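You operate a simulated robot arm through the tools that you are given. There is no shell and no other tool. Be economical: measure what you need, move in short steps, check, and stop when the job is done.

Carry out the task below with a simulated robot arm. There is one attempt and no reset: what you move stays moved.

Task
Pack the missing soup, press DONE and send the small tote off.
Fine: scan it; the screen's second line names it; down the rollers: hold the blue button till the small tote has passed the yellow plate. Set down upright: what you pick out.

It is judged by the outcome, as a careful person would: the job done as asked, and still so three seconds after it is handed in. It fails if anything else is knocked over, pushed out of place, dropped, spilled or broken.

Robot
A 7-joint arm with a two-finger parallel gripper, fixed in place. Base frame: the origin is at the foot of the arm, x ahead of it, y to its left, z up; the work surface is at about z = 860. Lengths are in mm, angles in degrees, forces in N, time in s.
With the tool pointing down near the work surface it reaches from about 480 to 920 mm from the base axis. Its first joint turns from -115.0 to 115.0 degrees. Payload 3.91 kg.
The tool frame sits at the grasp point between the pads (the TCP): z along the fingers, y along the line on which they close. The tips reach 30 mm beyond it. Largest opening 110 mm; finger width 20, thickness 10; the body of the gripper, 48 by 112 mm, starts 55 mm behind the TCP.
Orientation is that of the tool frame in the base frame, as a unit quaternion [w, x, y, z]. With the fingers straight down and closing along the base's y, the tool's x points along the base's -x, its y along +y and its z along -z.

Tools
- The arm moves only by the tool arm_command. Its argument "targets" is a list of rows, each an object (a shift or turn left out is 0, a gripper value left out holds the last) with "translation": the shift along the tool's x, y, z in mm, a list of three; "angular": the turn, a rotation vector about the tool's x, y, z in degrees, a list of three; "grip": the gripper command, from -1 (fully open) to 1 (shut), values between in proportion. In form: [{"translation": [x, y, z], "angular": [wx, wy, wz], "grip": grip}, ...]. A call has 1 to 10 rows; each row is the pose to reach, as a shift and turn from the pose commanded when the call began, along the tool's axes at that moment. A row lasts 0.2 s, in which the tool goes at most 50 mm and 8.6 degrees; a call with a longer step from one row to the next is refused whole, and so is a gripper value outside its range. A pose out of reach is approached as far as the arm can. The call stops where the force on the tool passes 90 N (or 10 N more than at its start, if that is more) or the arm is blocked; 0.2 s more then pass. Each finger travels about 153 mm/s and halts on what it meets, pressing with about 35 N; the grip force reading is that of the motor and also rises with nothing between the fingers. The clock runs only during rows and for 0.2 s after the last one: add rows that repeat a pose to give the fingers time. The reply holds the time, the measured pose of the TCP, the force on the tool along the base axes, the opening and the grip force, in the units named above and with some noise, with the torque about the TCP (base axes, N m) and any sound that the robot's microphone picked up.
- Cameras (640 x 400 px; columns grow to the right, rows downward): "scene" is fixed at [220.4, 650.4, 1434.2]; the picture's right is [-0.80, -0.60, 0.00], its down [-0.39, 0.51, -0.77] and it looks along [0.46, -0.61, -0.64] (base axes); focal length 282 px, centre (320, 200). "wrist" rides on the gripper at [72, 17, -103] in the tool frame; the picture's right is [-0.23, 0.97, 0.00], its down [-0.76, -0.18, -0.62] and it looks along [-0.61, -0.14, 0.78] (tool axes); focal length 222 px, centre (320, 200). There is no depth. A picture from a camera that has moved, and an enlarged one, comes with that camera's place and axes in the base frame and with its lens.
- snapshot(camera): a new picture of that camera. No time passes.
- raise_lower(by): slides the trunk up (or, below 0, down) by that many mm; the arm rides with it, the base frame stays. It gives what a move gives, with no picture.
- enlarge(camera, box): a new picture of the part [left, top, right, bottom] of that camera's present view, enlarged. No time passes.
- finish_job(): hands the job in; it is judged then, once.

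Go step by step. Nothing tells you positions but the pictures and the camera data: compare them with the known pose of the tool, close in by small moves and look again before you grip or let go. The budget is 120 turns and 84 pictures, counting those below and the enlarged ones. Unless the task says otherwise, let go and move clear before handing in, and close with one line.

The tools are called after "Request:" by a JSON object that holds its "api" and its "payload". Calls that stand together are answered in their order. arm_command: Moves the arm, as the interface text tells. Its arguments: {"type":"object","properties":{"targets":{"type":"array"}},"required":["targets"]} The other tools are called the same way: raise_lower (by) slides the trunk up or down; snapshot (camera) takes a picture; enlarge (camera, box) takes an enlarged picture of a part of a camera's view; finish_job () hands the job in.

At the start:

```text
clock: 0.0
tcp_pos: [512.7, 211.8, 1208.7]
tool_rot: [0.0, -0.001, 1.0, 0.001]
force: [0.8, -0.3, 0.9]
ft_torque: [0.02, -0.01, 0.0]
width: 110.2
finger_force: 0.0
trunk travel left (down, up): [-750.0, 240.0]
```

scene: 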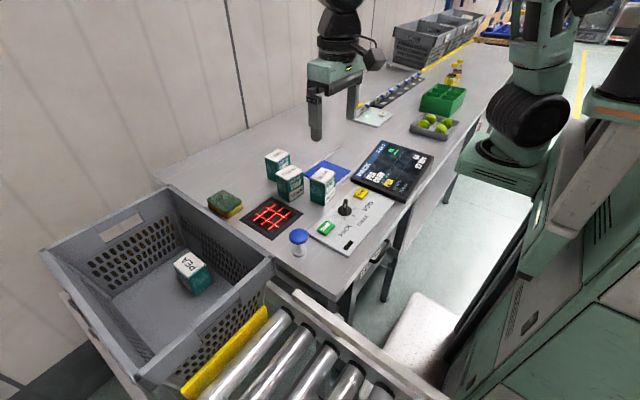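
wrist: 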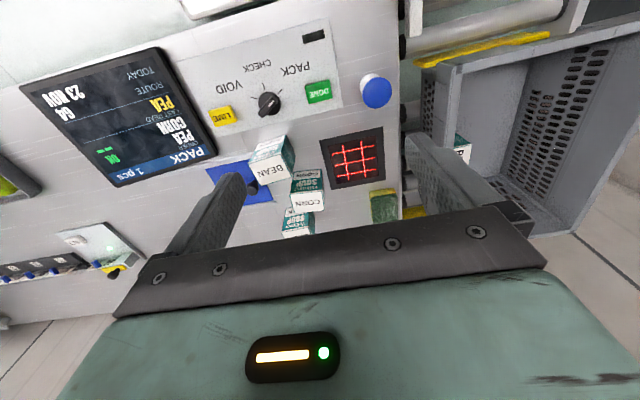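

I see a tote with a PEA box in it, three soup boxes near a scanner, a screen, a panel with DONE/VOID and a blue button. I'll look closely at the screen and panel first.

Request:
{"api": "enlarge", "payload": {"camera": "wrist", "box": [10, 20, 410, 270]}}

Request:
{"api": "enlarge", "payload": {"camera": "scene", "box": [200, 130, 440, 280]}}

Request:
{"api": "enlarge", "payload": {"camera": "scene", "box": [30, 180, 430, 400]}}

```text
1.60 times, centred on (210, 145) of wrist
camera zoom: at [439.9, 228.8, 1312.3], right [0.23, 0.97, 0.0], down [0.76, -0.18, 0.62], along [0.61, -0.14, -0.78], focal length 355 px, centre (496, 288)
```

zoom: 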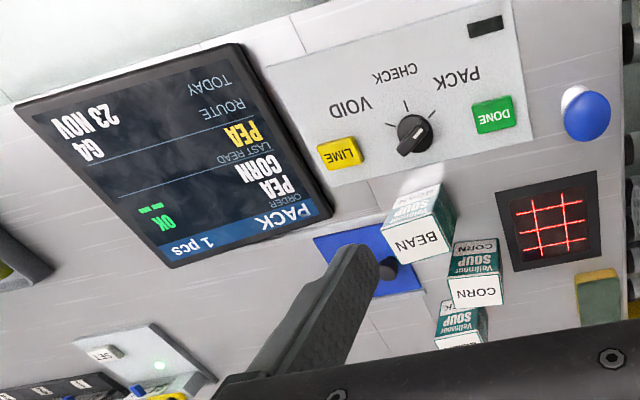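

```text
2.67 times, centred on (320, 205) of scene
camera zoom: at [220.4, 650.4, 1434.2], right [-0.8, -0.6, 0.0], down [-0.39, 0.51, -0.77], along [0.46, -0.61, -0.64], focal length 751 px, centre (320, 187)
```

zoom: 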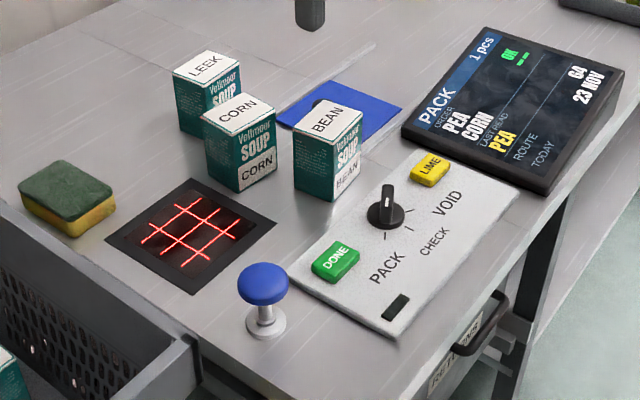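

```text
1.60 times, centred on (230, 290) of scene
camera zoom: at [220.4, 650.4, 1434.2], right [-0.8, -0.6, 0.0], down [-0.39, 0.51, -0.77], along [0.46, -0.61, -0.64], focal length 451 px, centre (464, 56)
```

zoom: 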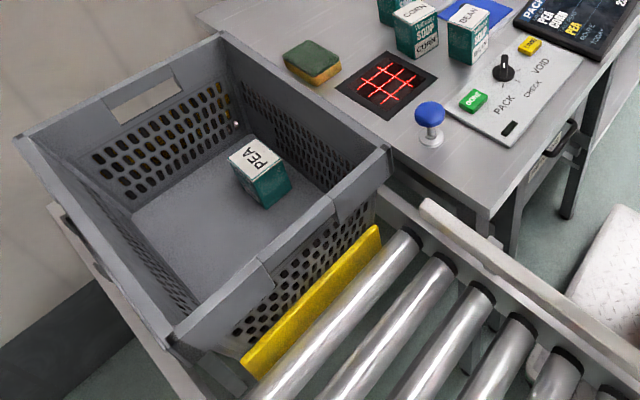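

The order lists PEA and CORN, and PEA is already in the tote. The missing soup is therefore CORN, the middle box at about (734,126). I'll move closer and look with the wrist camera.

Request:
{"api": "arm_command", "payload": {"targets": [{"translation": [-30, -15, 15]}, {"translation": [-60, -35, 35]}, {"translation": [-90, -55, 55]}, {"translation": [-120, -80, 80]}]}}

Request:
{"api": "snapshot", "payload": {"camera": "wrist"}}

Request:
{"api": "enlarge", "payload": {"camera": "scene", "box": [300, 150, 420, 225]}}

```text
clock: 1.0
tcp_pos: [633.3, 133.4, 1127.5]
tool_rot: [0.0, -0.001, 1.0, 0.0]
force: [-0.5, 0.3, -0.2]
ft_torque: [-0.03, -0.01, 0.0]
width: 109.9
finger_force: 0.1
trunk travel left (down, up): [-750.0, 240.0]
```

```text
78 pictures are left
camera wrist: at [560.3, 149.4, 1229.6], right [0.23, 0.97, 0.0], down [0.76, -0.18, 0.62], along [0.61, -0.14, -0.78], focal length 222 px, centre (320, 200)
```

wrist: 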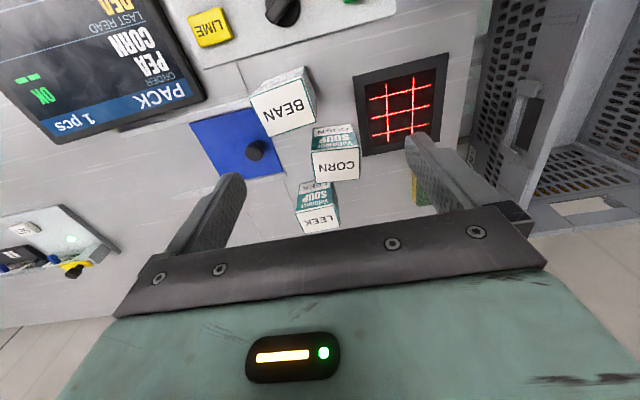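

```text
5.33 times, centred on (360, 188) of scene
camera zoom: at [220.4, 650.4, 1434.2], right [-0.8, -0.6, 0.0], down [-0.39, 0.51, -0.77], along [0.46, -0.61, -0.64], focal length 1503 px, centre (107, 267)
```

zoom: 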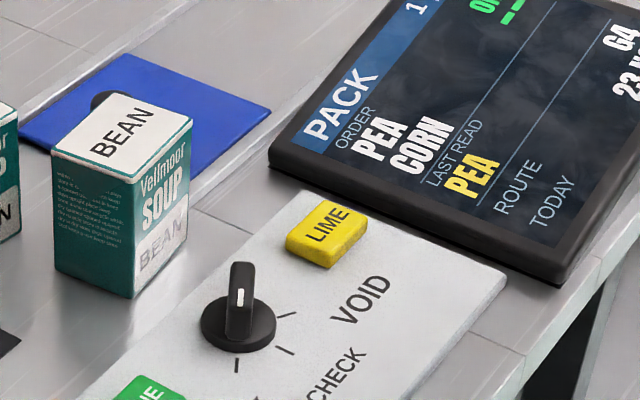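

CORN sits between BEAN and LEEK. I'll zoom in to measure its edges.

Request:
{"api": "enlarge", "payload": {"camera": "wrist", "box": [240, 50, 400, 250]}}

Request:
{"api": "enlarge", "payload": {"camera": "scene", "box": [250, 140, 350, 215]}}

```text
2.00 times, centred on (320, 150) of wrist
camera zoom: at [560.3, 149.4, 1229.6], right [0.23, 0.97, 0.0], down [0.76, -0.18, 0.62], along [0.61, -0.14, -0.78], focal length 444 px, centre (320, 300)
```

zoom: 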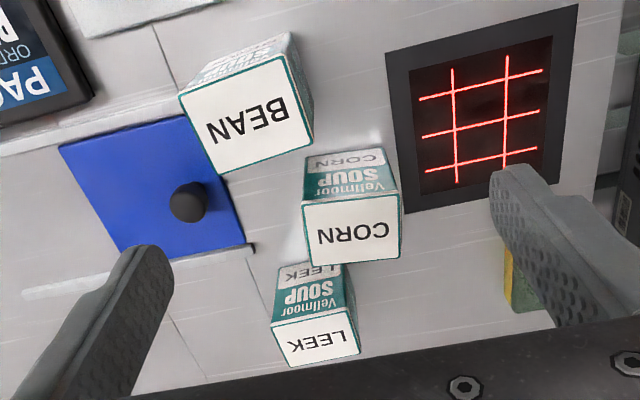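

```text
5.33 times, centred on (300, 178) of scene
camera zoom: at [220.4, 650.4, 1434.2], right [-0.8, -0.6, 0.0], down [-0.39, 0.51, -0.77], along [0.46, -0.61, -0.64], focal length 1503 px, centre (427, 320)
```

zoom: 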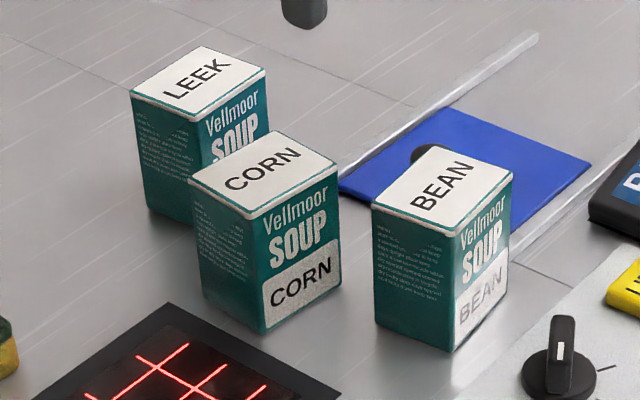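

CORN's centre is about (730,134), its width in y about 68, and it is turned about -5.5°. I'll move above it and check before descending.

Request:
{"api": "arm_command", "payload": {"targets": [{"translation": [-30, 0, 35], "angular": [0, 0, 3]}, {"translation": [-65, 0, 70], "angular": [0, 0, 5.5]}, {"translation": [-97, 0, 105], "angular": [0, 0, 5.5]}, {"translation": [-97, 0, 127], "angular": [0, 0, 5.5]}]}}

Request:
{"api": "snapshot", "payload": {"camera": "wrist"}}

Request:
{"api": "enlarge", "payload": {"camera": "scene", "box": [210, 80, 410, 230]}}

```text
clock: 2.0
tcp_pos: [730.4, 134.2, 1000.5]
tool_rot: [0.0, 0.049, 0.999, 0.0]
force: [0.3, -0.1, -0.8]
ft_torque: [0.0, -0.03, 0.01]
width: 110.2
finger_force: 0.1
trunk travel left (down, up): [-750.0, 240.0]
```

```text
74 pictures are left
camera wrist: at [658.5, 156.7, 1103.5], right [0.32, 0.95, 0.0], down [0.74, -0.25, 0.62], along [0.59, -0.2, -0.78], focal length 222 px, centre (320, 200)
```

wrist: 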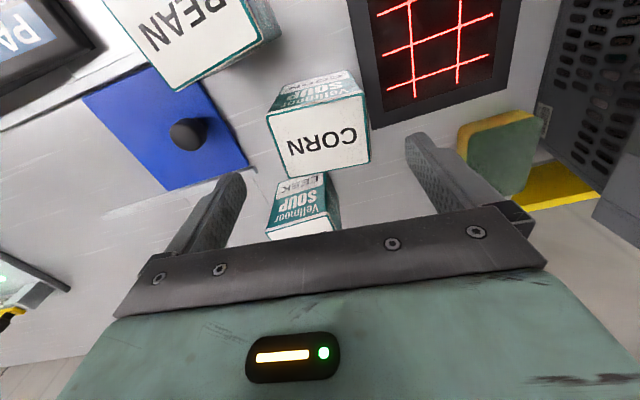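

```text
2.67 times, centred on (310, 155) of scene
camera zoom: at [220.4, 650.4, 1434.2], right [-0.8, -0.6, 0.0], down [-0.39, 0.51, -0.77], along [0.46, -0.61, -0.64], focal length 751 px, centre (347, 320)
```

zoom: 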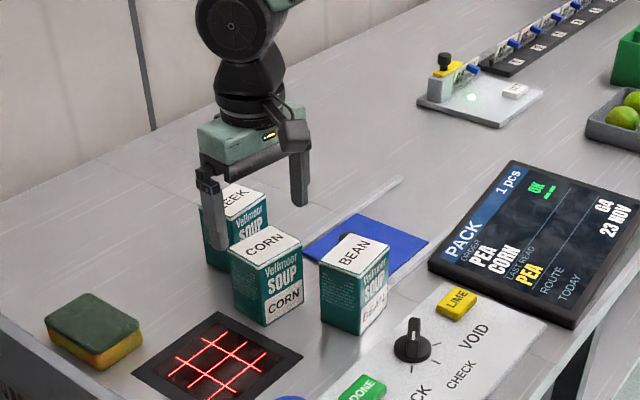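

The alignment looks good. I'll descend and close.

Request:
{"api": "arm_command", "payload": {"targets": [{"translation": [2, 1, 35]}, {"translation": [3, 1, 70]}, {"translation": [3, 1, 93]}, {"translation": [3, 1, 93], "grip": 0.2}, {"translation": [3, 1, 93], "grip": 1}, {"translation": [3, 1, 93], "grip": 1}, {"translation": [3, 1, 93], "grip": 1}]}}

Request:
{"api": "snapshot", "payload": {"camera": "wrist"}}

```text
clock: 3.6
tcp_pos: [726.7, 134.0, 908.8]
tool_rot: [0.0, 0.048, 0.999, 0.0]
force: [0.0, 0.5, 0.2]
ft_torque: [-0.02, -0.01, 0.0]
width: 69.8
finger_force: 35.1
trunk travel left (down, up): [-750.0, 240.0]
```

```text
72 pictures are left
camera wrist: at [655.8, 157.9, 1010.9], right [0.32, 0.95, 0.0], down [0.74, -0.25, 0.62], along [0.59, -0.2, -0.78], focal length 222 px, centre (320, 200)
```

wrist: 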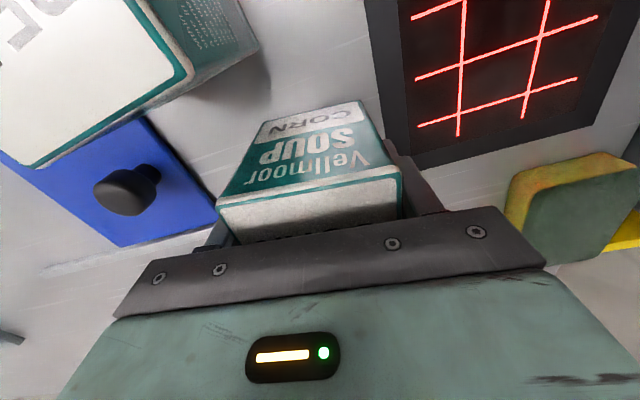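

CORN is held with an opening of 70 mm. I'll lift and carry it over the scanner, keeping the box bottom about 40 mm above it.

Request:
{"api": "arm_command", "payload": {"targets": [{"translation": [0, 0, -30], "grip": 1}, {"translation": [0, 0, -70]}, {"translation": [0, 0, -95]}, {"translation": [15, 40, -95]}, {"translation": [30, 80, -85]}, {"translation": [44, 115, -60]}, {"translation": [44, 115, -40]}, {"translation": [44, 115, -40]}]}}

Request:
{"api": "enlarge", "payload": {"camera": "scene", "box": [200, 100, 440, 250]}}

```text
clock: 5.4
tcp_pos: [693.5, 253.9, 948.6]
tool_rot: [0.001, 0.046, 0.999, 0.0]
force: [0.6, 0.6, -3.2]
ft_torque: [0.0, 0.0, 0.0]
width: 69.8
finger_force: 35.3
trunk travel left (down, up): [-750.0, 240.0]
```

```text
2.67 times, centred on (320, 175) of scene
camera zoom: at [220.4, 650.4, 1434.2], right [-0.8, -0.6, 0.0], down [-0.39, 0.51, -0.77], along [0.46, -0.61, -0.64], focal length 751 px, centre (320, 267)
```

zoom: 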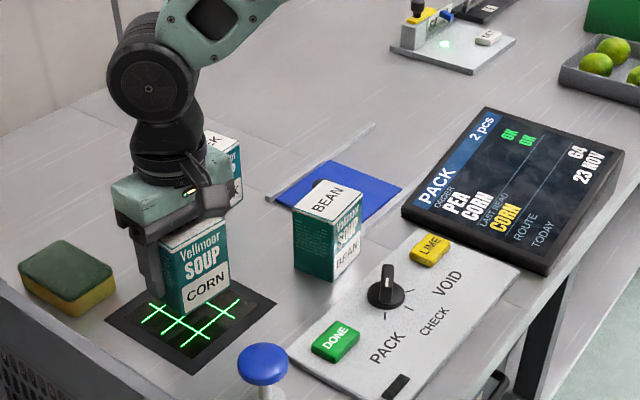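

The scan registered: CORN OK, 2 pcs. I'll lift straight up and move toward the tote to measure its inside.

Request:
{"api": "arm_command", "payload": {"targets": [{"translation": [0, 0, -45]}, {"translation": [0, 0, -90]}, {"translation": [0, 0, -135]}, {"translation": [0, 0, -180]}, {"translation": [20, 40, -200]}, {"translation": [40, 80, -200]}, {"translation": [60, 115, -200]}, {"translation": [60, 150, -200]}]}}

Request:
{"api": "snapshot", "payload": {"camera": "wrist"}}

Request:
{"api": "snapshot", "payload": {"camera": "scene"}}

```text
clock: 7.2
tcp_pos: [648.5, 405.3, 1149.6]
tool_rot: [0.0, 0.049, 0.999, 0.001]
force: [0.3, -0.3, -1.0]
ft_torque: [0.02, -0.03, 0.02]
width: 69.5
finger_force: 35.0
trunk travel left (down, up): [-750.0, 240.0]
```

```text
70 pictures are left
camera wrist: at [577.7, 429.9, 1252.4], right [0.32, 0.95, 0.0], down [0.74, -0.25, 0.62], along [0.59, -0.2, -0.78], focal length 222 px, centre (320, 200)
```

wrist: 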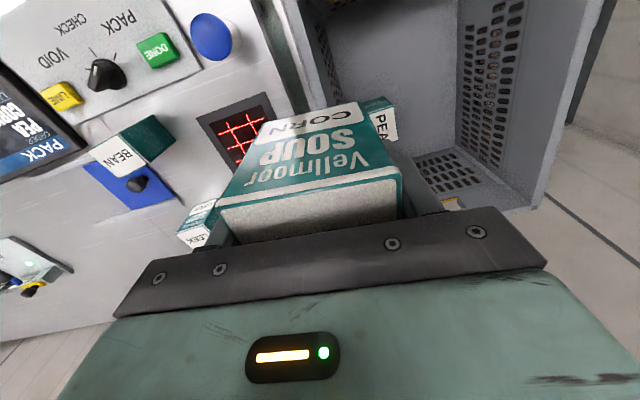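

```text
69 pictures are left
```

scene: 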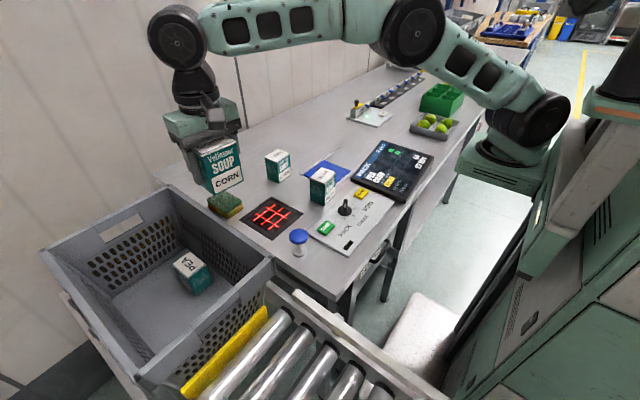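

Next I'll zoom both views to find PEA's position and the tote floor height.

Request:
{"api": "enlarge", "payload": {"camera": "wrist", "box": [280, 0, 620, 220]}}

Request:
{"api": "enlarge", "payload": {"camera": "scene", "box": [30, 180, 290, 400]}}

```text
1.82 times, centred on (450, 110) of wrist
camera zoom: at [577.7, 429.9, 1252.4], right [0.32, 0.95, 0.0], down [0.74, -0.25, 0.62], along [0.59, -0.2, -0.78], focal length 404 px, centre (84, 364)
```

zoom: 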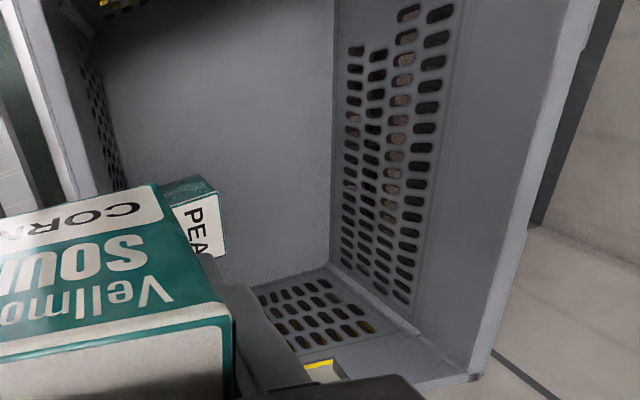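

```text
1.82 times, centred on (160, 290) of scene
camera zoom: at [220.4, 650.4, 1434.2], right [-0.8, -0.6, 0.0], down [-0.39, 0.51, -0.77], along [0.46, -0.61, -0.64], focal length 512 px, centre (611, 36)
```

zoom: 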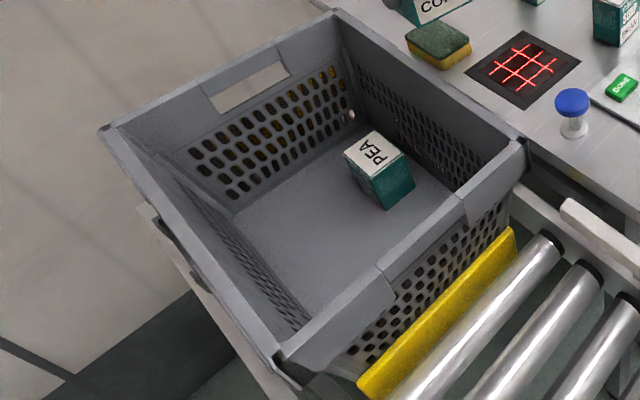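

The tote rim is at about z=967, spanning x≈517–925 and y≈414–695, with its floor around z≈777. I'll move over the free part at about (650,570) and measure again from there.

Request:
{"api": "arm_command", "payload": {"targets": [{"translation": [-3, 40, 0], "angular": [0, 0, -2.8]}, {"translation": [-6, 80, 0], "angular": [0, 0, -5.6]}, {"translation": [-10, 120, 0], "angular": [0, 0, -5.6]}, {"translation": [-15, 164, 0], "angular": [0, 0, -5.6]}, {"translation": [-15, 164, 0], "angular": [0, 0, -5.6]}]}}

Request:
{"api": "snapshot", "payload": {"camera": "wrist"}}

Request:
{"api": "enlarge", "payload": {"camera": "scene", "box": [30, 160, 290, 400]}}

```text
clock: 8.4
tcp_pos: [629.1, 453.4, 1135.3]
tool_rot: [0.0, -0.001, 1.0, 0.0]
force: [-0.4, -0.3, -2.3]
ft_torque: [0.01, -0.02, -0.02]
width: 69.9
finger_force: 34.5
out of reach, approached as far as the arm can: row 1, 2, 3, 4, 5
trunk travel left (down, up): [-750.0, 240.0]
```

```text
66 pictures are left
camera wrist: at [556.9, 469.7, 1237.2], right [0.22, 0.97, 0.0], down [0.76, -0.18, 0.62], along [0.61, -0.14, -0.78], focal length 222 px, centre (320, 200)
```

wrist: 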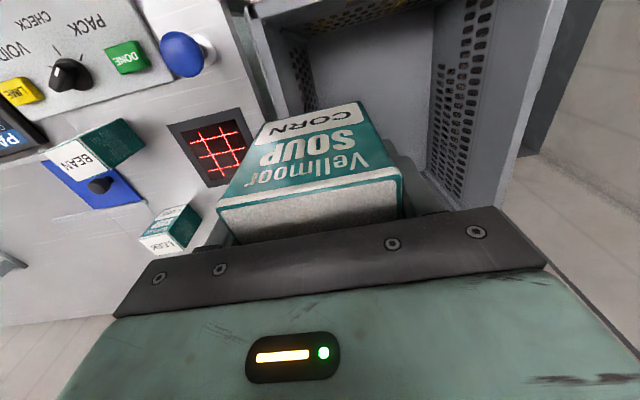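

```text
1.67 times, centred on (160, 280) of scene
camera zoom: at [220.4, 650.4, 1434.2], right [-0.8, -0.6, 0.0], down [-0.39, 0.51, -0.77], along [0.46, -0.61, -0.64], focal length 470 px, centre (587, 67)
```

zoom: 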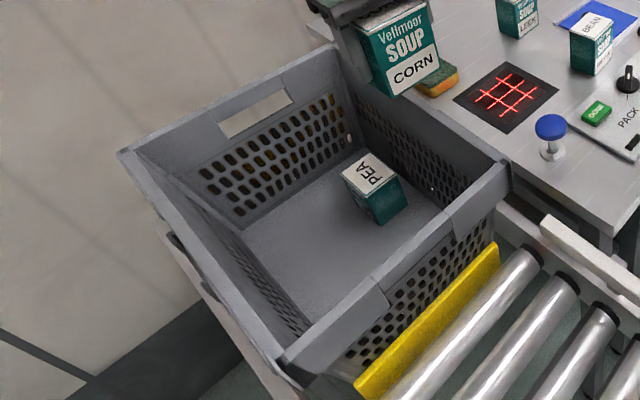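

At this height the reach ends here, so I'll lower the trunk by 80. The box bottom stays above the rim.

Request:
{"api": "raise_lower", "payload": {"by": -80}}

```text
clock: 9.6
tcp_pos: [629.6, 452.6, 1055.0]
tool_rot: [0.0, -0.002, 1.0, 0.0]
force: [-0.8, -1.1, -3.0]
ft_torque: [-0.01, -0.01, 0.01]
width: 69.9
finger_force: 35.3
trunk travel left (down, up): [-670.0, 320.0]
```

The reach grows as the tool sits lower relative to the trunk, so I should go the other way. I'll raise the trunk, then bring the arm down and outward.

Request:
{"api": "raise_lower", "payload": {"by": 230}}

Request:
{"api": "arm_command", "payload": {"targets": [{"translation": [0, 0, 40]}, {"translation": [0, 0, 80]}, {"translation": [0, 0, 120]}, {"translation": [0, 0, 160]}, {"translation": [0, 0, 200]}]}}

```text
clock: 12.0
tcp_pos: [629.9, 453.7, 1284.4]
tool_rot: [0.001, -0.001, 1.0, 0.0]
force: [0.7, 0.0, -2.4]
ft_torque: [0.04, -0.02, -0.02]
width: 69.8
finger_force: 35.1
trunk travel left (down, up): [-900.0, 90.0]
```

```text
clock: 13.2
tcp_pos: [640.2, 464.5, 1087.1]
tool_rot: [-0.001, -0.002, 1.0, -0.001]
force: [-0.3, -0.1, -2.9]
ft_torque: [-0.01, -0.02, 0.0]
width: 69.7
finger_force: 34.8
out of reach, approached as far as the arm can: row 1, 2, 3, 4, 5
trunk travel left (down, up): [-900.0, 90.0]
```

I'll check where the commanded pose stands with a small move.

Request:
{"api": "arm_command", "payload": {"targets": [{"translation": [0, 20, 0]}, {"translation": [0, 40, 0]}, {"translation": [0, 40, 0]}]}}

Request:
{"api": "snapshot", "payload": {"camera": "scene"}}

Request:
{"api": "snapshot", "payload": {"camera": "wrist"}}

```text
clock: 14.0
tcp_pos: [625.0, 478.8, 1085.3]
tool_rot: [0.0, -0.001, 1.0, 0.0]
force: [0.7, 0.7, -2.8]
ft_torque: [0.0, 0.0, -0.02]
width: 69.7
finger_force: 35.6
out of reach, approached as far as the arm can: row 1, 2, 3
trunk travel left (down, up): [-900.0, 90.0]
```

```text
64 pictures are left
```

scene: 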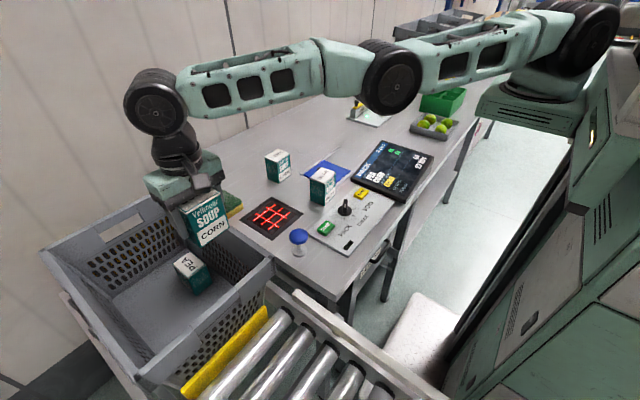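

```text
63 pictures are left
camera wrist: at [552.4, 494.3, 1186.9], right [0.22, 0.97, 0.0], down [0.76, -0.18, 0.62], along [0.61, -0.14, -0.78], focal length 222 px, centre (320, 200)
```

wrist: 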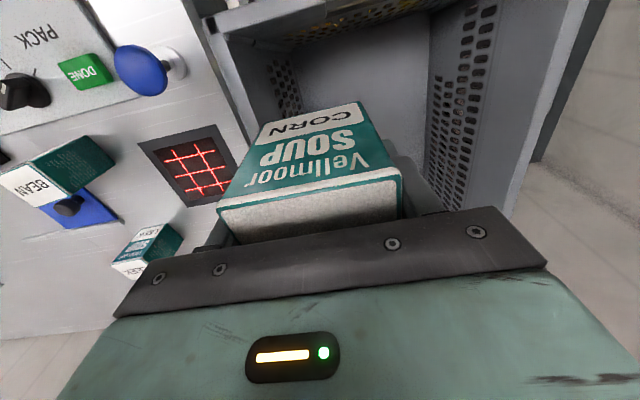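

I'll pull back slightly to bring the commanded pose within reach and find out where it is.

Request:
{"api": "arm_command", "payload": {"targets": [{"translation": [0, -40, 0]}, {"translation": [0, -80, 0]}, {"translation": [0, -80, 0]}]}}

```text
clock: 14.8
tcp_pos: [660.5, 449.7, 1078.2]
tool_rot: [-0.001, -0.002, 1.0, -0.001]
force: [-0.3, 0.1, -2.2]
ft_torque: [-0.01, 0.01, -0.03]
width: 69.8
finger_force: 35.0
out of reach, approached as far as the arm can: row 1, 2, 3
trunk travel left (down, up): [-900.0, 90.0]
```

Still clamped, so I'll retract further in both x and y until the arm reports in reach.

Request:
{"api": "arm_command", "payload": {"targets": [{"translation": [30, -30, 0]}, {"translation": [60, -60, 0]}, {"translation": [60, -60, 0]}, {"translation": [60, -60, 0]}]}}

```text
clock: 15.8
tcp_pos: [652.2, 457.2, 1071.3]
tool_rot: [-0.001, -0.001, 1.0, 0.0]
force: [0.0, -0.1, -2.5]
ft_torque: [0.02, 0.0, -0.03]
width: 69.9
finger_force: 35.0
out of reach, approached as far as the arm can: row 1, 2, 3, 4
trunk travel left (down, up): [-900.0, 90.0]
```

The behaviour is odd, so I'll look at the arm's configuration.

Request:
{"api": "snapshot", "payload": {"camera": "scene"}}

Request:
{"api": "arm_command", "payload": {"targets": [{"translation": [0, 0, 0]}, {"translation": [0, 0, 0]}, {"translation": [0, 0, 0]}, {"translation": [0, 0, 0]}, {"translation": [0, 0, 0]}]}}

```text
62 pictures are left
```

scene: 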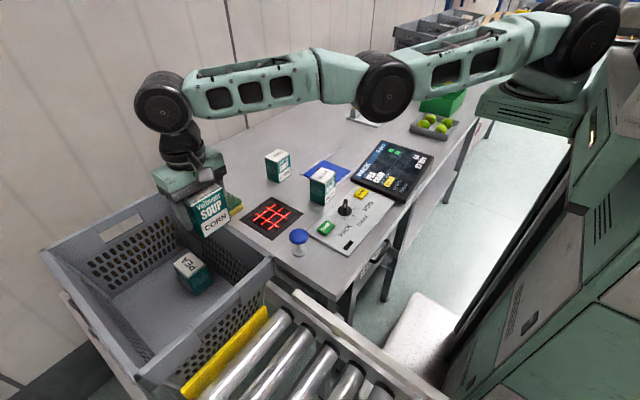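

```text
clock: 17.0
tcp_pos: [651.3, 457.4, 1071.9]
tool_rot: [-0.002, -0.002, 1.0, -0.001]
force: [0.0, 0.2, -2.7]
ft_torque: [0.0, 0.01, -0.01]
width: 69.9
finger_force: 34.9
trunk travel left (down, up): [-900.0, 90.0]
```

The arm looks almost straight at the elbow. I'll try inward motion in tiny radial steps with an upward component.

Request:
{"api": "arm_command", "payload": {"targets": [{"translation": [5, -3, 0]}, {"translation": [10, -6, 0]}, {"translation": [15, -10, 0]}, {"translation": [20, -14, 0]}, {"translation": [25, -17, 0]}, {"translation": [30, -20, 0]}, {"translation": [35, -23, 0]}]}}

```text
clock: 18.6
tcp_pos: [641.4, 464.0, 1074.6]
tool_rot: [-0.001, 0.0, 1.0, -0.001]
force: [-0.8, 1.0, -2.7]
ft_torque: [0.01, 0.01, 0.02]
width: 69.8
finger_force: 34.4
out of reach, approached as far as the arm can: row 1, 2, 3, 4, 5, 6, 7
trunk travel left (down, up): [-900.0, 90.0]
```

Radial motion is stuck, so I'll test a vertical move, which worked before.

Request:
{"api": "arm_command", "payload": {"targets": [{"translation": [0, 0, -30]}, {"translation": [0, 0, -60]}, {"translation": [0, 0, -60]}]}}

Request:
{"api": "arm_command", "payload": {"targets": [{"translation": [0, 0, 0], "angular": [0, 0, 5]}, {"translation": [0, 0, 0], "angular": [0, 0, 10]}, {"translation": [0, 0, 0], "angular": [0, 0, 10]}]}}

```text
clock: 19.4
tcp_pos: [642.2, 464.3, 1133.4]
tool_rot: [0.0, -0.002, 1.0, -0.001]
force: [-0.3, -0.3, -2.0]
ft_torque: [-0.01, -0.03, 0.01]
width: 69.9
finger_force: 35.4
trunk travel left (down, up): [-900.0, 90.0]
```

```text
clock: 20.2
tcp_pos: [642.9, 464.6, 1132.8]
tool_rot: [-0.001, 0.087, 0.996, -0.001]
force: [0.9, -0.3, -3.9]
ft_torque: [0.03, -0.02, 0.0]
width: 69.6
finger_force: 34.9
out of reach, approached as far as the arm can: row 2, 3
trunk travel left (down, up): [-900.0, 90.0]
```

Vertical moves are fine. I'll try the radial retreat at this height.

Request:
{"api": "arm_command", "payload": {"targets": [{"translation": [14, -14, 0]}, {"translation": [28, -28, 0]}, {"translation": [42, -42, 0]}, {"translation": [42, -42, 0]}]}}

```text
clock: 21.2
tcp_pos: [630.6, 472.3, 1135.7]
tool_rot: [0.0, 0.087, 0.996, -0.001]
force: [-0.9, 0.4, -2.6]
ft_torque: [-0.01, 0.03, 0.0]
width: 69.8
finger_force: 35.0
out of reach, approached as far as the arm can: row 1, 2, 3, 4
trunk travel left (down, up): [-900.0, 90.0]
```

The elbow seems to have passed through straight to the wrong side. I'll push outward and then pull back to flip it.

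Request:
{"api": "arm_command", "payload": {"targets": [{"translation": [-20, 20, 0]}, {"translation": [-40, 40, 0]}, {"translation": [-60, 60, 0]}, {"translation": [-60, 60, 0]}, {"translation": [-30, 30, 0]}, {"translation": [0, 0, 0]}, {"translation": [30, -30, 0]}, {"translation": [55, -55, 0]}, {"translation": [55, -55, 0]}]}}

Request:
{"api": "snapshot", "payload": {"camera": "scene"}}

```text
clock: 23.2
tcp_pos: [567.4, 426.9, 1137.6]
tool_rot: [0.0, 0.086, 0.996, 0.0]
force: [-0.1, -0.5, -3.2]
ft_torque: [-0.02, 0.0, 0.01]
width: 70.0
finger_force: 34.7
out of reach, approached as far as the arm can: row 1, 2, 3, 4, 5
trunk travel left (down, up): [-900.0, 90.0]
```

```text
61 pictures are left
```

scene: 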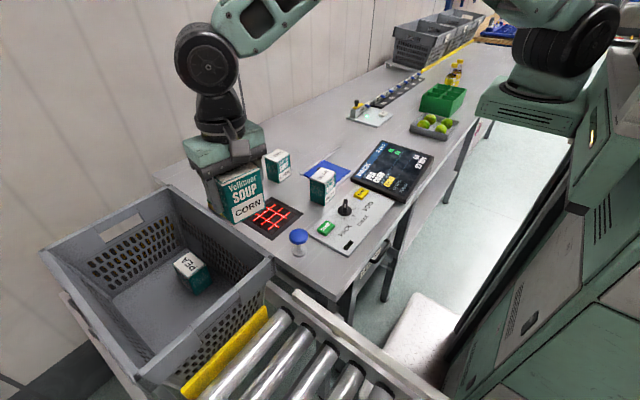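

The arm is back with its elbow up. I'll now go lower first, then out over the free half of the tote, squaring the yaw.

Request:
{"api": "arm_command", "payload": {"targets": [{"translation": [0, 0, 35]}, {"translation": [0, 0, 72]}, {"translation": [-10, 35, 72], "angular": [0, 0, -3]}, {"translation": [-23, 70, 72], "angular": [0, 0, -6]}, {"translation": [-36, 105, 72], "angular": [0, 0, -10]}, {"translation": [-50, 138, 72], "angular": [0, 0, -10]}, {"translation": [-50, 138, 72], "angular": [0, 0, -10]}]}}

Request:
{"api": "snapshot", "payload": {"camera": "wrist"}}

Request:
{"api": "snapshot", "payload": {"camera": "scene"}}

```text
clock: 24.8
tcp_pos: [598.2, 494.2, 1069.4]
tool_rot: [0.0, -0.002, 1.0, 0.0]
force: [-0.2, -0.5, -3.0]
ft_torque: [0.0, 0.01, 0.01]
width: 69.8
finger_force: 35.4
out of reach, approached as far as the arm can: row 5, 6, 7
trunk travel left (down, up): [-900.0, 90.0]
```

```text
60 pictures are left
camera wrist: at [525.7, 510.0, 1169.7], right [0.22, 0.97, 0.0], down [0.76, -0.18, 0.62], along [0.61, -0.14, -0.78], focal length 222 px, centre (320, 200)
```

wrist: 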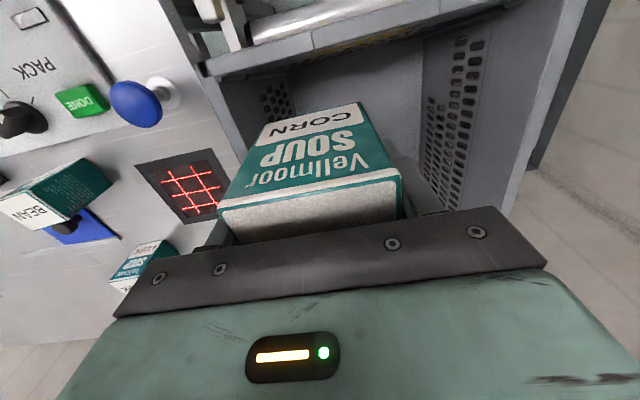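

```text
59 pictures are left
```

scene: 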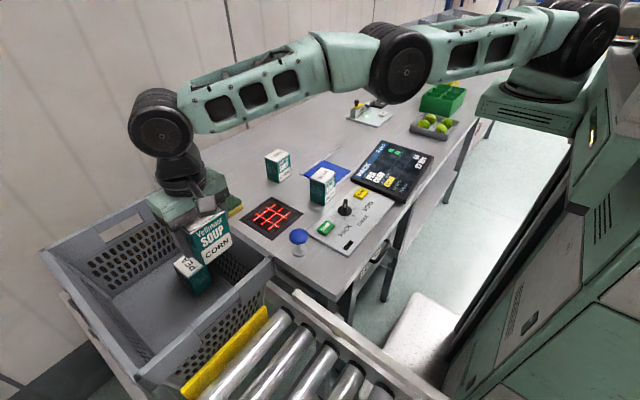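

The arm's shoulder is offset, so its reach ends near here. The reachable free spot is close to the tote's table-side corner on the roller side, around (600,485). I'll zoom in on the tote walls there.

Request:
{"api": "enlarge", "payload": {"camera": "wrist", "box": [190, 0, 590, 250]}}

Request:
{"api": "enlarge", "payload": {"camera": "scene", "box": [130, 170, 290, 370]}}

```text
1.60 times, centred on (390, 125) of wrist
camera zoom: at [525.7, 510.0, 1169.7], right [0.22, 0.97, 0.0], down [0.76, -0.18, 0.62], along [0.61, -0.14, -0.78], focal length 355 px, centre (208, 320)
```

zoom: 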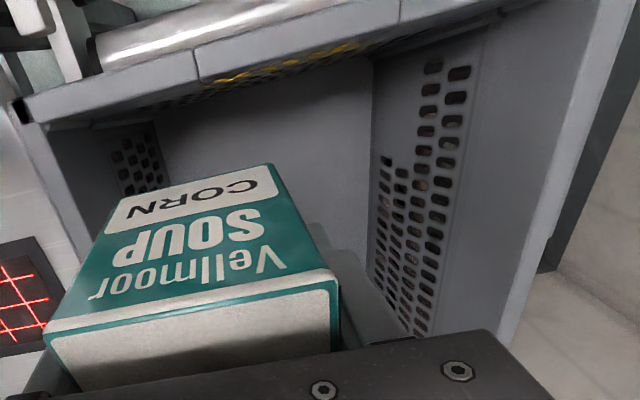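

```text
2.00 times, centred on (210, 270) of scene
camera zoom: at [220.4, 650.4, 1434.2], right [-0.8, -0.6, 0.0], down [-0.39, 0.51, -0.77], along [0.46, -0.61, -0.64], focal length 564 px, centre (540, 60)
```

zoom: 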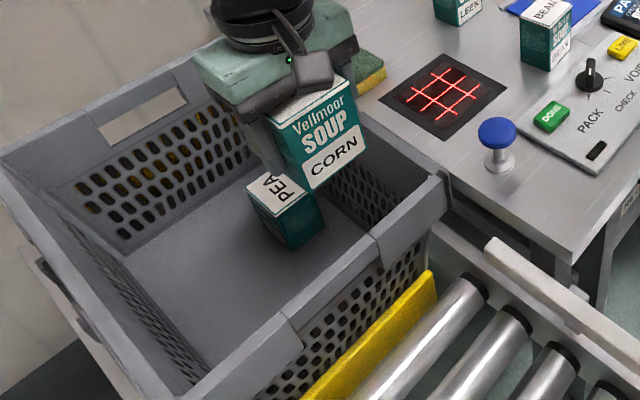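

I'll check whether the arm can still retreat cleanly from here.

Request:
{"api": "arm_command", "payload": {"targets": [{"translation": [10, -15, 0]}, {"translation": [20, -30, 0]}, {"translation": [30, -45, 0]}, {"translation": [30, -45, 0]}]}}

```text
clock: 25.8
tcp_pos: [572.1, 447.9, 1069.7]
tool_rot: [0.0, -0.001, 1.0, 0.001]
force: [-0.3, -0.5, -2.6]
ft_torque: [-0.01, -0.01, -0.02]
width: 69.7
finger_force: 35.1
trunk travel left (down, up): [-900.0, 90.0]
```

The retreat worked. I'll test whether a higher trunk extends the reach: raise it by 85, lower the tool back, then step outward.

Request:
{"api": "raise_lower", "payload": {"by": 85}}

Request:
{"api": "arm_command", "payload": {"targets": [{"translation": [0, 0, 30]}, {"translation": [0, 0, 60]}, {"translation": [0, 0, 92]}, {"translation": [-20, 15, 92]}, {"translation": [-40, 30, 92]}, {"translation": [-55, 40, 92]}, {"translation": [-55, 40, 92]}]}}

```text
clock: 27.0
tcp_pos: [571.4, 448.6, 1152.3]
tool_rot: [0.001, -0.001, 1.0, 0.0]
force: [0.1, 0.2, -3.0]
ft_torque: [0.01, 0.0, -0.02]
width: 69.8
finger_force: 35.3
trunk travel left (down, up): [-985.0, 5.0]
```

```text
clock: 28.6
tcp_pos: [614.4, 470.6, 1064.1]
tool_rot: [-0.001, -0.002, 1.0, 0.0]
force: [-0.1, 0.6, -3.5]
ft_torque: [0.0, 0.03, 0.03]
width: 69.9
finger_force: 34.8
out of reach, approached as far as the arm can: row 5, 6, 7
trunk travel left (down, up): [-985.0, 5.0]
```

The arm's reach is about 700 mm from a shoulder near (224,-98), and is best with the TCP about 980 mm above the trunk's zero height. So I'll retreat, raise the arm relative to the trunk, and turn the wrist 90° so the fingers close along x. That suits the spot near (614,481).

Request:
{"api": "arm_command", "payload": {"targets": [{"translation": [15, -8, 0]}, {"translation": [30, -16, 0]}, {"translation": [46, -26, 0]}, {"translation": [46, -26, -40]}, {"translation": [46, -26, -80]}, {"translation": [46, -26, -120]}, {"translation": [46, -26, -160]}]}}

Request:
{"api": "arm_command", "payload": {"targets": [{"angular": [0, 0, 8.5]}, {"angular": [0, 0, 17]}, {"angular": [0, 0, 25.5]}, {"angular": [0, 0, 34]}, {"angular": [0, 0, 42.5]}, {"angular": [0, 0, 51]}, {"angular": [0, 0, 59.5]}, {"angular": [0, 0, 68]}, {"angular": [0, 0, 76.5]}, {"angular": [0, 0, 85]}]}}

```text
clock: 30.2
tcp_pos: [568.1, 447.1, 1227.1]
tool_rot: [0.001, -0.002, 1.0, 0.0]
force: [0.2, 0.1, -3.6]
ft_torque: [-0.04, -0.03, 0.06]
width: 69.8
finger_force: 35.0
trunk travel left (down, up): [-985.0, 5.0]
```

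```text
clock: 32.4
tcp_pos: [569.4, 444.1, 1224.7]
tool_rot: [0.0, 0.675, 0.737, 0.0]
force: [0.8, 0.4, -2.6]
ft_torque: [-0.03, 0.01, 0.02]
width: 69.7
finger_force: 34.8
trunk travel left (down, up): [-985.0, 5.0]
```

The wrist is turned and the camera is now on the +y side. I'll finish the last 5° and then lower the trunk to bring the box just above rim height.

Request:
{"api": "arm_command", "payload": {"targets": [{"angular": [0, 0, 5]}, {"angular": [0, 0, 5]}]}}

Request:
{"api": "raise_lower", "payload": {"by": -175}}

Request:
{"api": "arm_command", "payload": {"targets": [{"translation": [8, 12, 0]}, {"translation": [16, 25, 0]}, {"translation": [25, 38, 0]}, {"translation": [25, 38, 0]}]}}

Request:
{"api": "snapshot", "payload": {"camera": "wrist"}}

Request:
{"api": "snapshot", "payload": {"camera": "scene"}}

```text
clock: 33.0
tcp_pos: [568.6, 446.0, 1224.8]
tool_rot: [0.0, 0.707, 0.708, 0.0]
force: [-0.2, -0.2, -2.4]
ft_torque: [0.01, -0.03, 0.0]
width: 69.9
finger_force: 35.3
trunk travel left (down, up): [-985.0, 5.0]
```

```text
clock: 35.0
tcp_pos: [567.4, 444.4, 1049.8]
tool_rot: [0.0, 0.706, 0.708, 0.0]
force: [0.1, 0.1, -2.8]
ft_torque: [-0.01, 0.02, -0.05]
width: 69.8
finger_force: 34.8
trunk travel left (down, up): [-810.0, 180.0]
```

```text
clock: 36.0
tcp_pos: [605.2, 470.6, 1050.2]
tool_rot: [0.0, 0.706, 0.708, 0.0]
force: [0.1, 1.1, -2.5]
ft_torque: [0.02, -0.02, -0.04]
width: 69.5
finger_force: 34.7
trunk travel left (down, up): [-810.0, 180.0]
```

```text
56 pictures are left
camera wrist: at [621.6, 541.6, 1152.3], right [0.97, -0.22, 0.0], down [-0.18, -0.76, 0.62], along [-0.14, -0.61, -0.78], focal length 222 px, centre (320, 200)
```

wrist: 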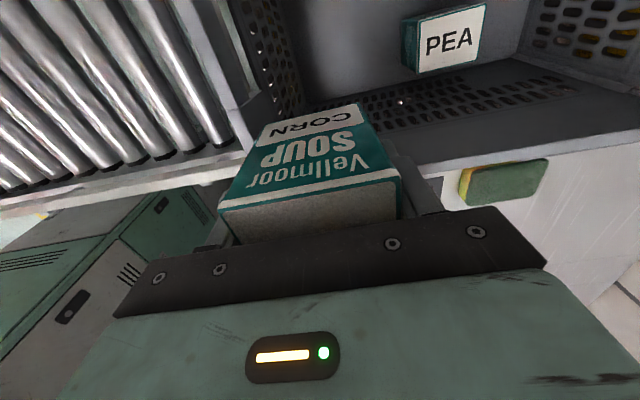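

```text
55 pictures are left
```

scene: 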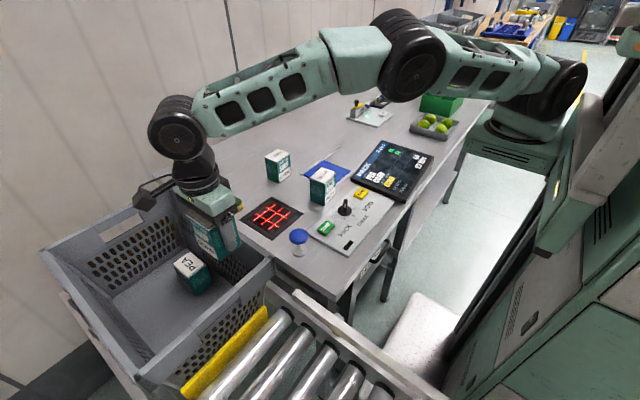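

Now I have a good view of the corner region, so I'll zoom in to measure the clearance.

Request:
{"api": "enlarge", "payload": {"camera": "wrist", "box": [200, 0, 560, 225]}}

Request:
{"api": "enlarge", "payload": {"camera": "scene", "box": [120, 170, 300, 300]}}

```text
1.78 times, centred on (380, 112) of wrist
camera zoom: at [621.6, 541.6, 1152.3], right [0.97, -0.22, 0.0], down [-0.18, -0.76, 0.62], along [-0.14, -0.61, -0.78], focal length 395 px, centre (213, 356)
```

zoom: 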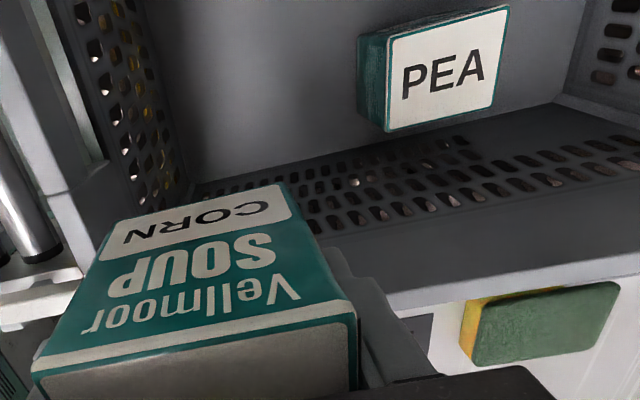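

```text
3.08 times, centred on (210, 235) of scene
camera zoom: at [220.4, 650.4, 1434.2], right [-0.8, -0.6, 0.0], down [-0.39, 0.51, -0.77], along [0.46, -0.61, -0.64], focal length 867 px, centre (658, 92)
```

zoom: 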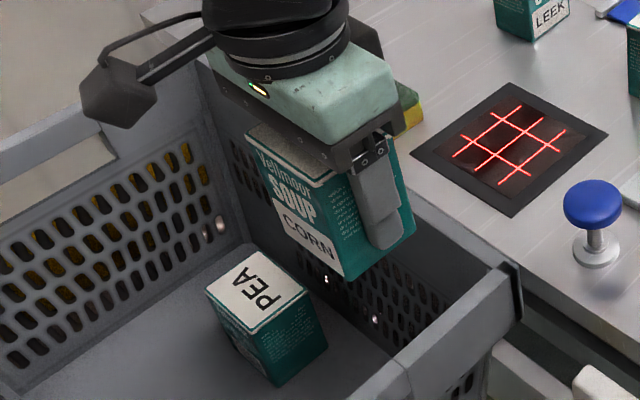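

Triangulating with both cameras puts PEA's top at z≈821, so the tote floor is at about 741. PEA occupies x 736–808, and the floor corner is at about (577,436). My target is (628,470), which leaves clearance on all sides. I'll shift there at this height.

Request:
{"api": "arm_command", "payload": {"targets": [{"translation": [0, 6, 0]}, {"translation": [0, 12, 0]}, {"translation": [0, 22, 0]}, {"translation": [0, 22, 0]}]}}

Request:
{"api": "snapshot", "payload": {"camera": "wrist"}}

```text
clock: 37.0
tcp_pos: [627.6, 470.5, 1050.1]
tool_rot: [0.0, 0.706, 0.708, -0.001]
force: [1.2, -0.4, -3.6]
ft_torque: [0.03, -0.01, 0.01]
width: 69.9
finger_force: 35.2
trunk travel left (down, up): [-810.0, 180.0]
```

```text
52 pictures are left
camera wrist: at [644.5, 541.9, 1152.8], right [0.97, -0.22, 0.0], down [-0.18, -0.76, 0.62], along [-0.14, -0.61, -0.78], focal length 222 px, centre (320, 200)
```

wrist: 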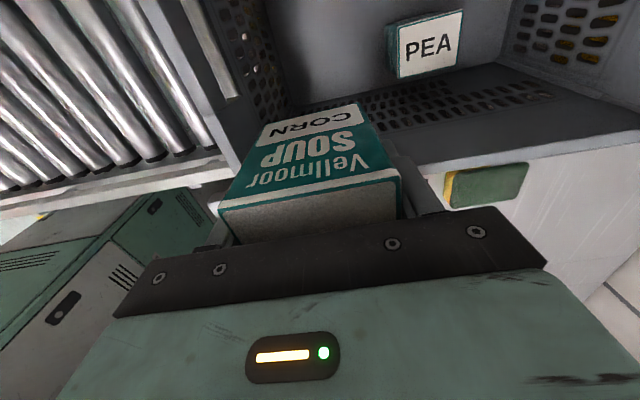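

I'll nudge +y by 3 mm and descend with the trunk in stages, watching the force.

Request:
{"api": "arm_command", "payload": {"targets": [{"translation": [2, 0, 0]}, {"translation": [3, 0, 0]}]}}

Request:
{"api": "raise_lower", "payload": {"by": -90}}

Request:
{"api": "enlarge", "payload": {"camera": "scene", "box": [120, 170, 300, 300]}}

Request:
{"api": "snapshot", "payload": {"camera": "wrist"}}

```text
clock: 37.6
tcp_pos: [628.9, 473.5, 1050.0]
tool_rot: [0.001, 0.706, 0.708, 0.0]
force: [-0.4, -0.1, -3.4]
ft_torque: [0.0, 0.02, -0.02]
width: 69.8
finger_force: 35.1
trunk travel left (down, up): [-810.0, 180.0]
```

```text
clock: 38.8
tcp_pos: [628.2, 472.4, 960.7]
tool_rot: [0.0, 0.705, 0.709, 0.0]
force: [-0.9, 0.1, -1.8]
ft_torque: [-0.01, -0.04, -0.02]
width: 70.2
finger_force: 35.0
trunk travel left (down, up): [-720.0, 270.0]
```

```text
3.08 times, centred on (210, 235) of scene
camera zoom: at [220.4, 650.4, 1434.2], right [-0.8, -0.6, 0.0], down [-0.39, 0.51, -0.77], along [0.46, -0.61, -0.64], focal length 867 px, centre (658, 92)
```

zoom: 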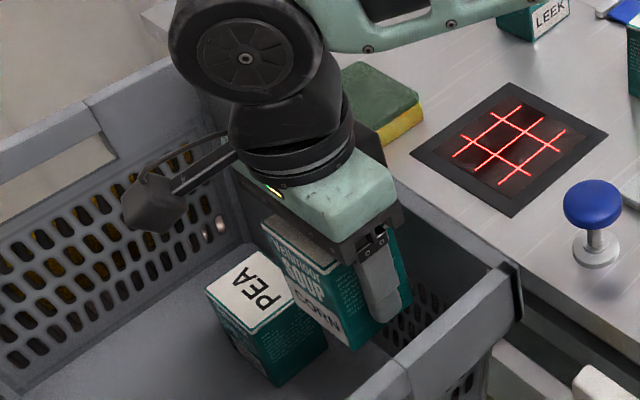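

```text
50 pictures are left
camera wrist: at [644.0, 545.5, 1062.9], right [0.97, -0.22, 0.0], down [-0.18, -0.76, 0.62], along [-0.14, -0.61, -0.78], focal length 222 px, centre (320, 200)
```

wrist: 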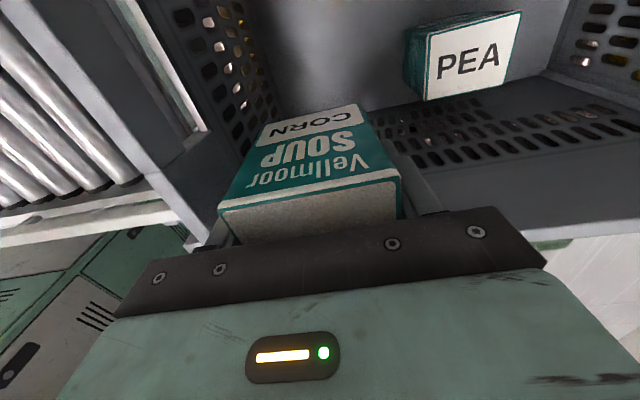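

PEA's near face is at x≈737 and the floor edge at y≈436, both clear. I'll continue down.

Request:
{"api": "raise_lower", "payload": {"by": -80}}

Request:
{"api": "raise_lower", "payload": {"by": -60}}

Request:
{"api": "snapshot", "payload": {"camera": "wrist"}}

Request:
{"api": "enlarge", "payload": {"camera": "scene", "box": [120, 190, 300, 320]}}

```text
clock: 40.0
tcp_pos: [628.5, 473.4, 880.8]
tool_rot: [0.0, 0.706, 0.708, 0.0]
force: [-0.4, -0.2, -2.7]
ft_torque: [0.0, 0.01, 0.01]
width: 69.7
finger_force: 35.0
trunk travel left (down, up): [-640.0, 350.0]
```

```text
clock: 41.0
tcp_pos: [628.3, 473.4, 819.9]
tool_rot: [0.0, 0.706, 0.708, 0.0]
force: [0.4, 0.5, -3.2]
ft_torque: [0.0, 0.01, 0.0]
width: 69.9
finger_force: 35.2
trunk travel left (down, up): [-580.0, 410.0]
```

```text
49 pictures are left
camera wrist: at [644.0, 545.5, 922.9], right [0.97, -0.22, 0.0], down [-0.18, -0.76, 0.62], along [-0.14, -0.61, -0.78], focal length 222 px, centre (320, 200)
```

wrist: 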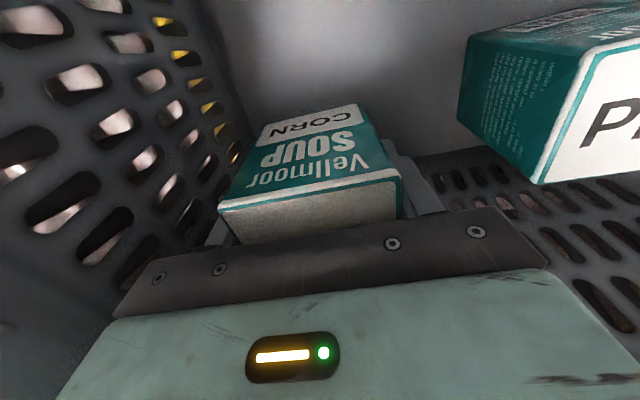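

```text
3.08 times, centred on (210, 255) of scene
camera zoom: at [220.4, 650.4, 1434.2], right [-0.8, -0.6, 0.0], down [-0.39, 0.51, -0.77], along [0.46, -0.61, -0.64], focal length 867 px, centre (658, 31)
```

zoom: 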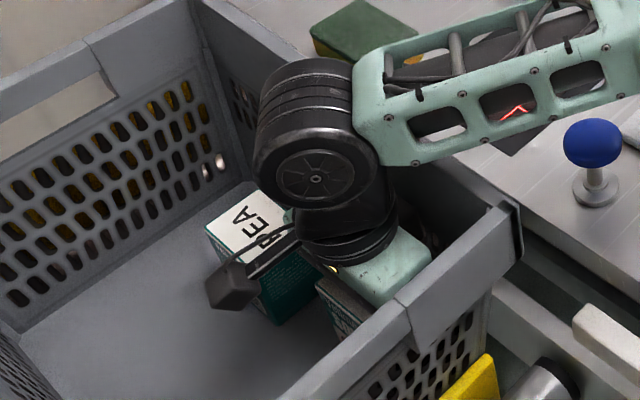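

The forearm is getting close to the tote rim and table, so I'll check its clearance before the last 30 mm.

Request:
{"api": "snapshot", "payload": {"camera": "scene"}}

```text
47 pictures are left
```

scene: 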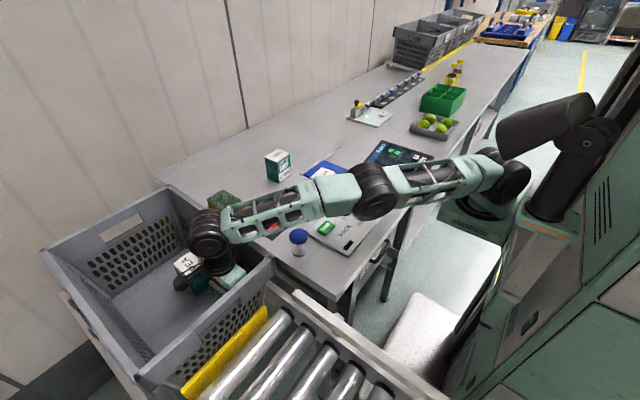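

The forearm would foul the rim if I went 22 mm lower. I'll back out, set the box down on the table, and regrip it about 26 mm higher so the arm stays clear.

Request:
{"api": "raise_lower", "payload": {"by": 280}}

Request:
{"api": "arm_command", "payload": {"targets": [{"translation": [-12, -10, 0]}, {"translation": [-25, -20, 0]}, {"translation": [-40, -30, -20]}, {"translation": [-75, -35, -50]}, {"translation": [-115, -35, -80]}, {"translation": [-155, -35, -100]}, {"translation": [-195, -35, -100]}, {"translation": [-240, -30, -100]}, {"translation": [-285, -20, -100]}, {"translation": [-320, 10, -100]}]}}

Request:
{"api": "arm_command", "payload": {"targets": [{"translation": [-3, 40, 0]}, {"translation": [-6, 70, 15]}, {"translation": [-6, 97, 40]}, {"translation": [-6, 97, 80]}, {"translation": [-6, 97, 120]}, {"translation": [-6, 97, 120]}]}}

Request:
{"api": "snapshot", "payload": {"camera": "wrist"}}

Request:
{"api": "snapshot", "payload": {"camera": "scene"}}

```text
clock: 43.8
tcp_pos: [628.1, 473.3, 1101.2]
tool_rot: [0.0, 0.706, 0.708, 0.0]
force: [0.2, 0.2, -2.7]
ft_torque: [-0.03, -0.01, 0.02]
width: 69.8
finger_force: 35.4
trunk travel left (down, up): [-860.0, 130.0]
```

```text
clock: 46.0
tcp_pos: [637.5, 152.2, 1199.7]
tool_rot: [0.001, 0.706, 0.708, 0.0]
force: [-0.2, 0.6, -2.6]
ft_torque: [-0.02, -0.06, 0.01]
width: 69.9
finger_force: 35.3
trunk travel left (down, up): [-860.0, 130.0]
```

```text
clock: 47.4
tcp_pos: [735.7, 149.8, 1078.1]
tool_rot: [0.0, 0.706, 0.708, 0.0]
force: [0.5, -0.1, -2.2]
ft_torque: [0.04, -0.01, 0.01]
width: 69.8
finger_force: 34.8
trunk travel left (down, up): [-860.0, 130.0]
```

```text
46 pictures are left
camera wrist: at [752.2, 220.7, 1180.0], right [0.97, -0.22, 0.0], down [-0.18, -0.76, 0.62], along [-0.14, -0.61, -0.78], focal length 222 px, centre (320, 200)
```

wrist: 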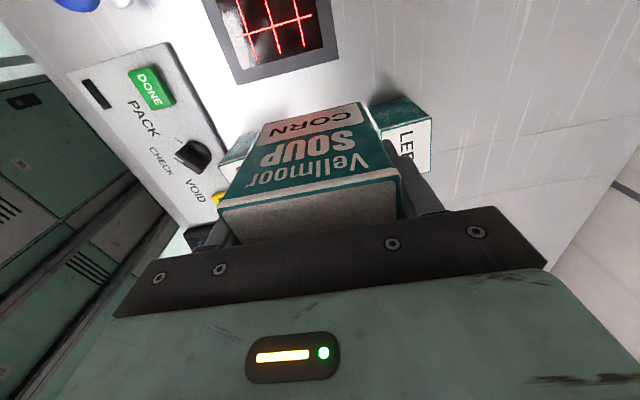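

```text
45 pictures are left
```

scene: 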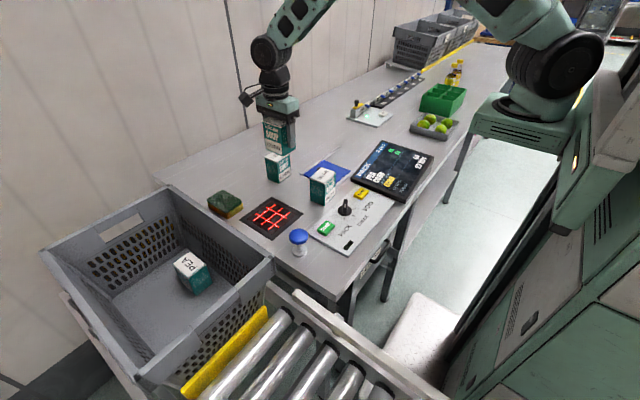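

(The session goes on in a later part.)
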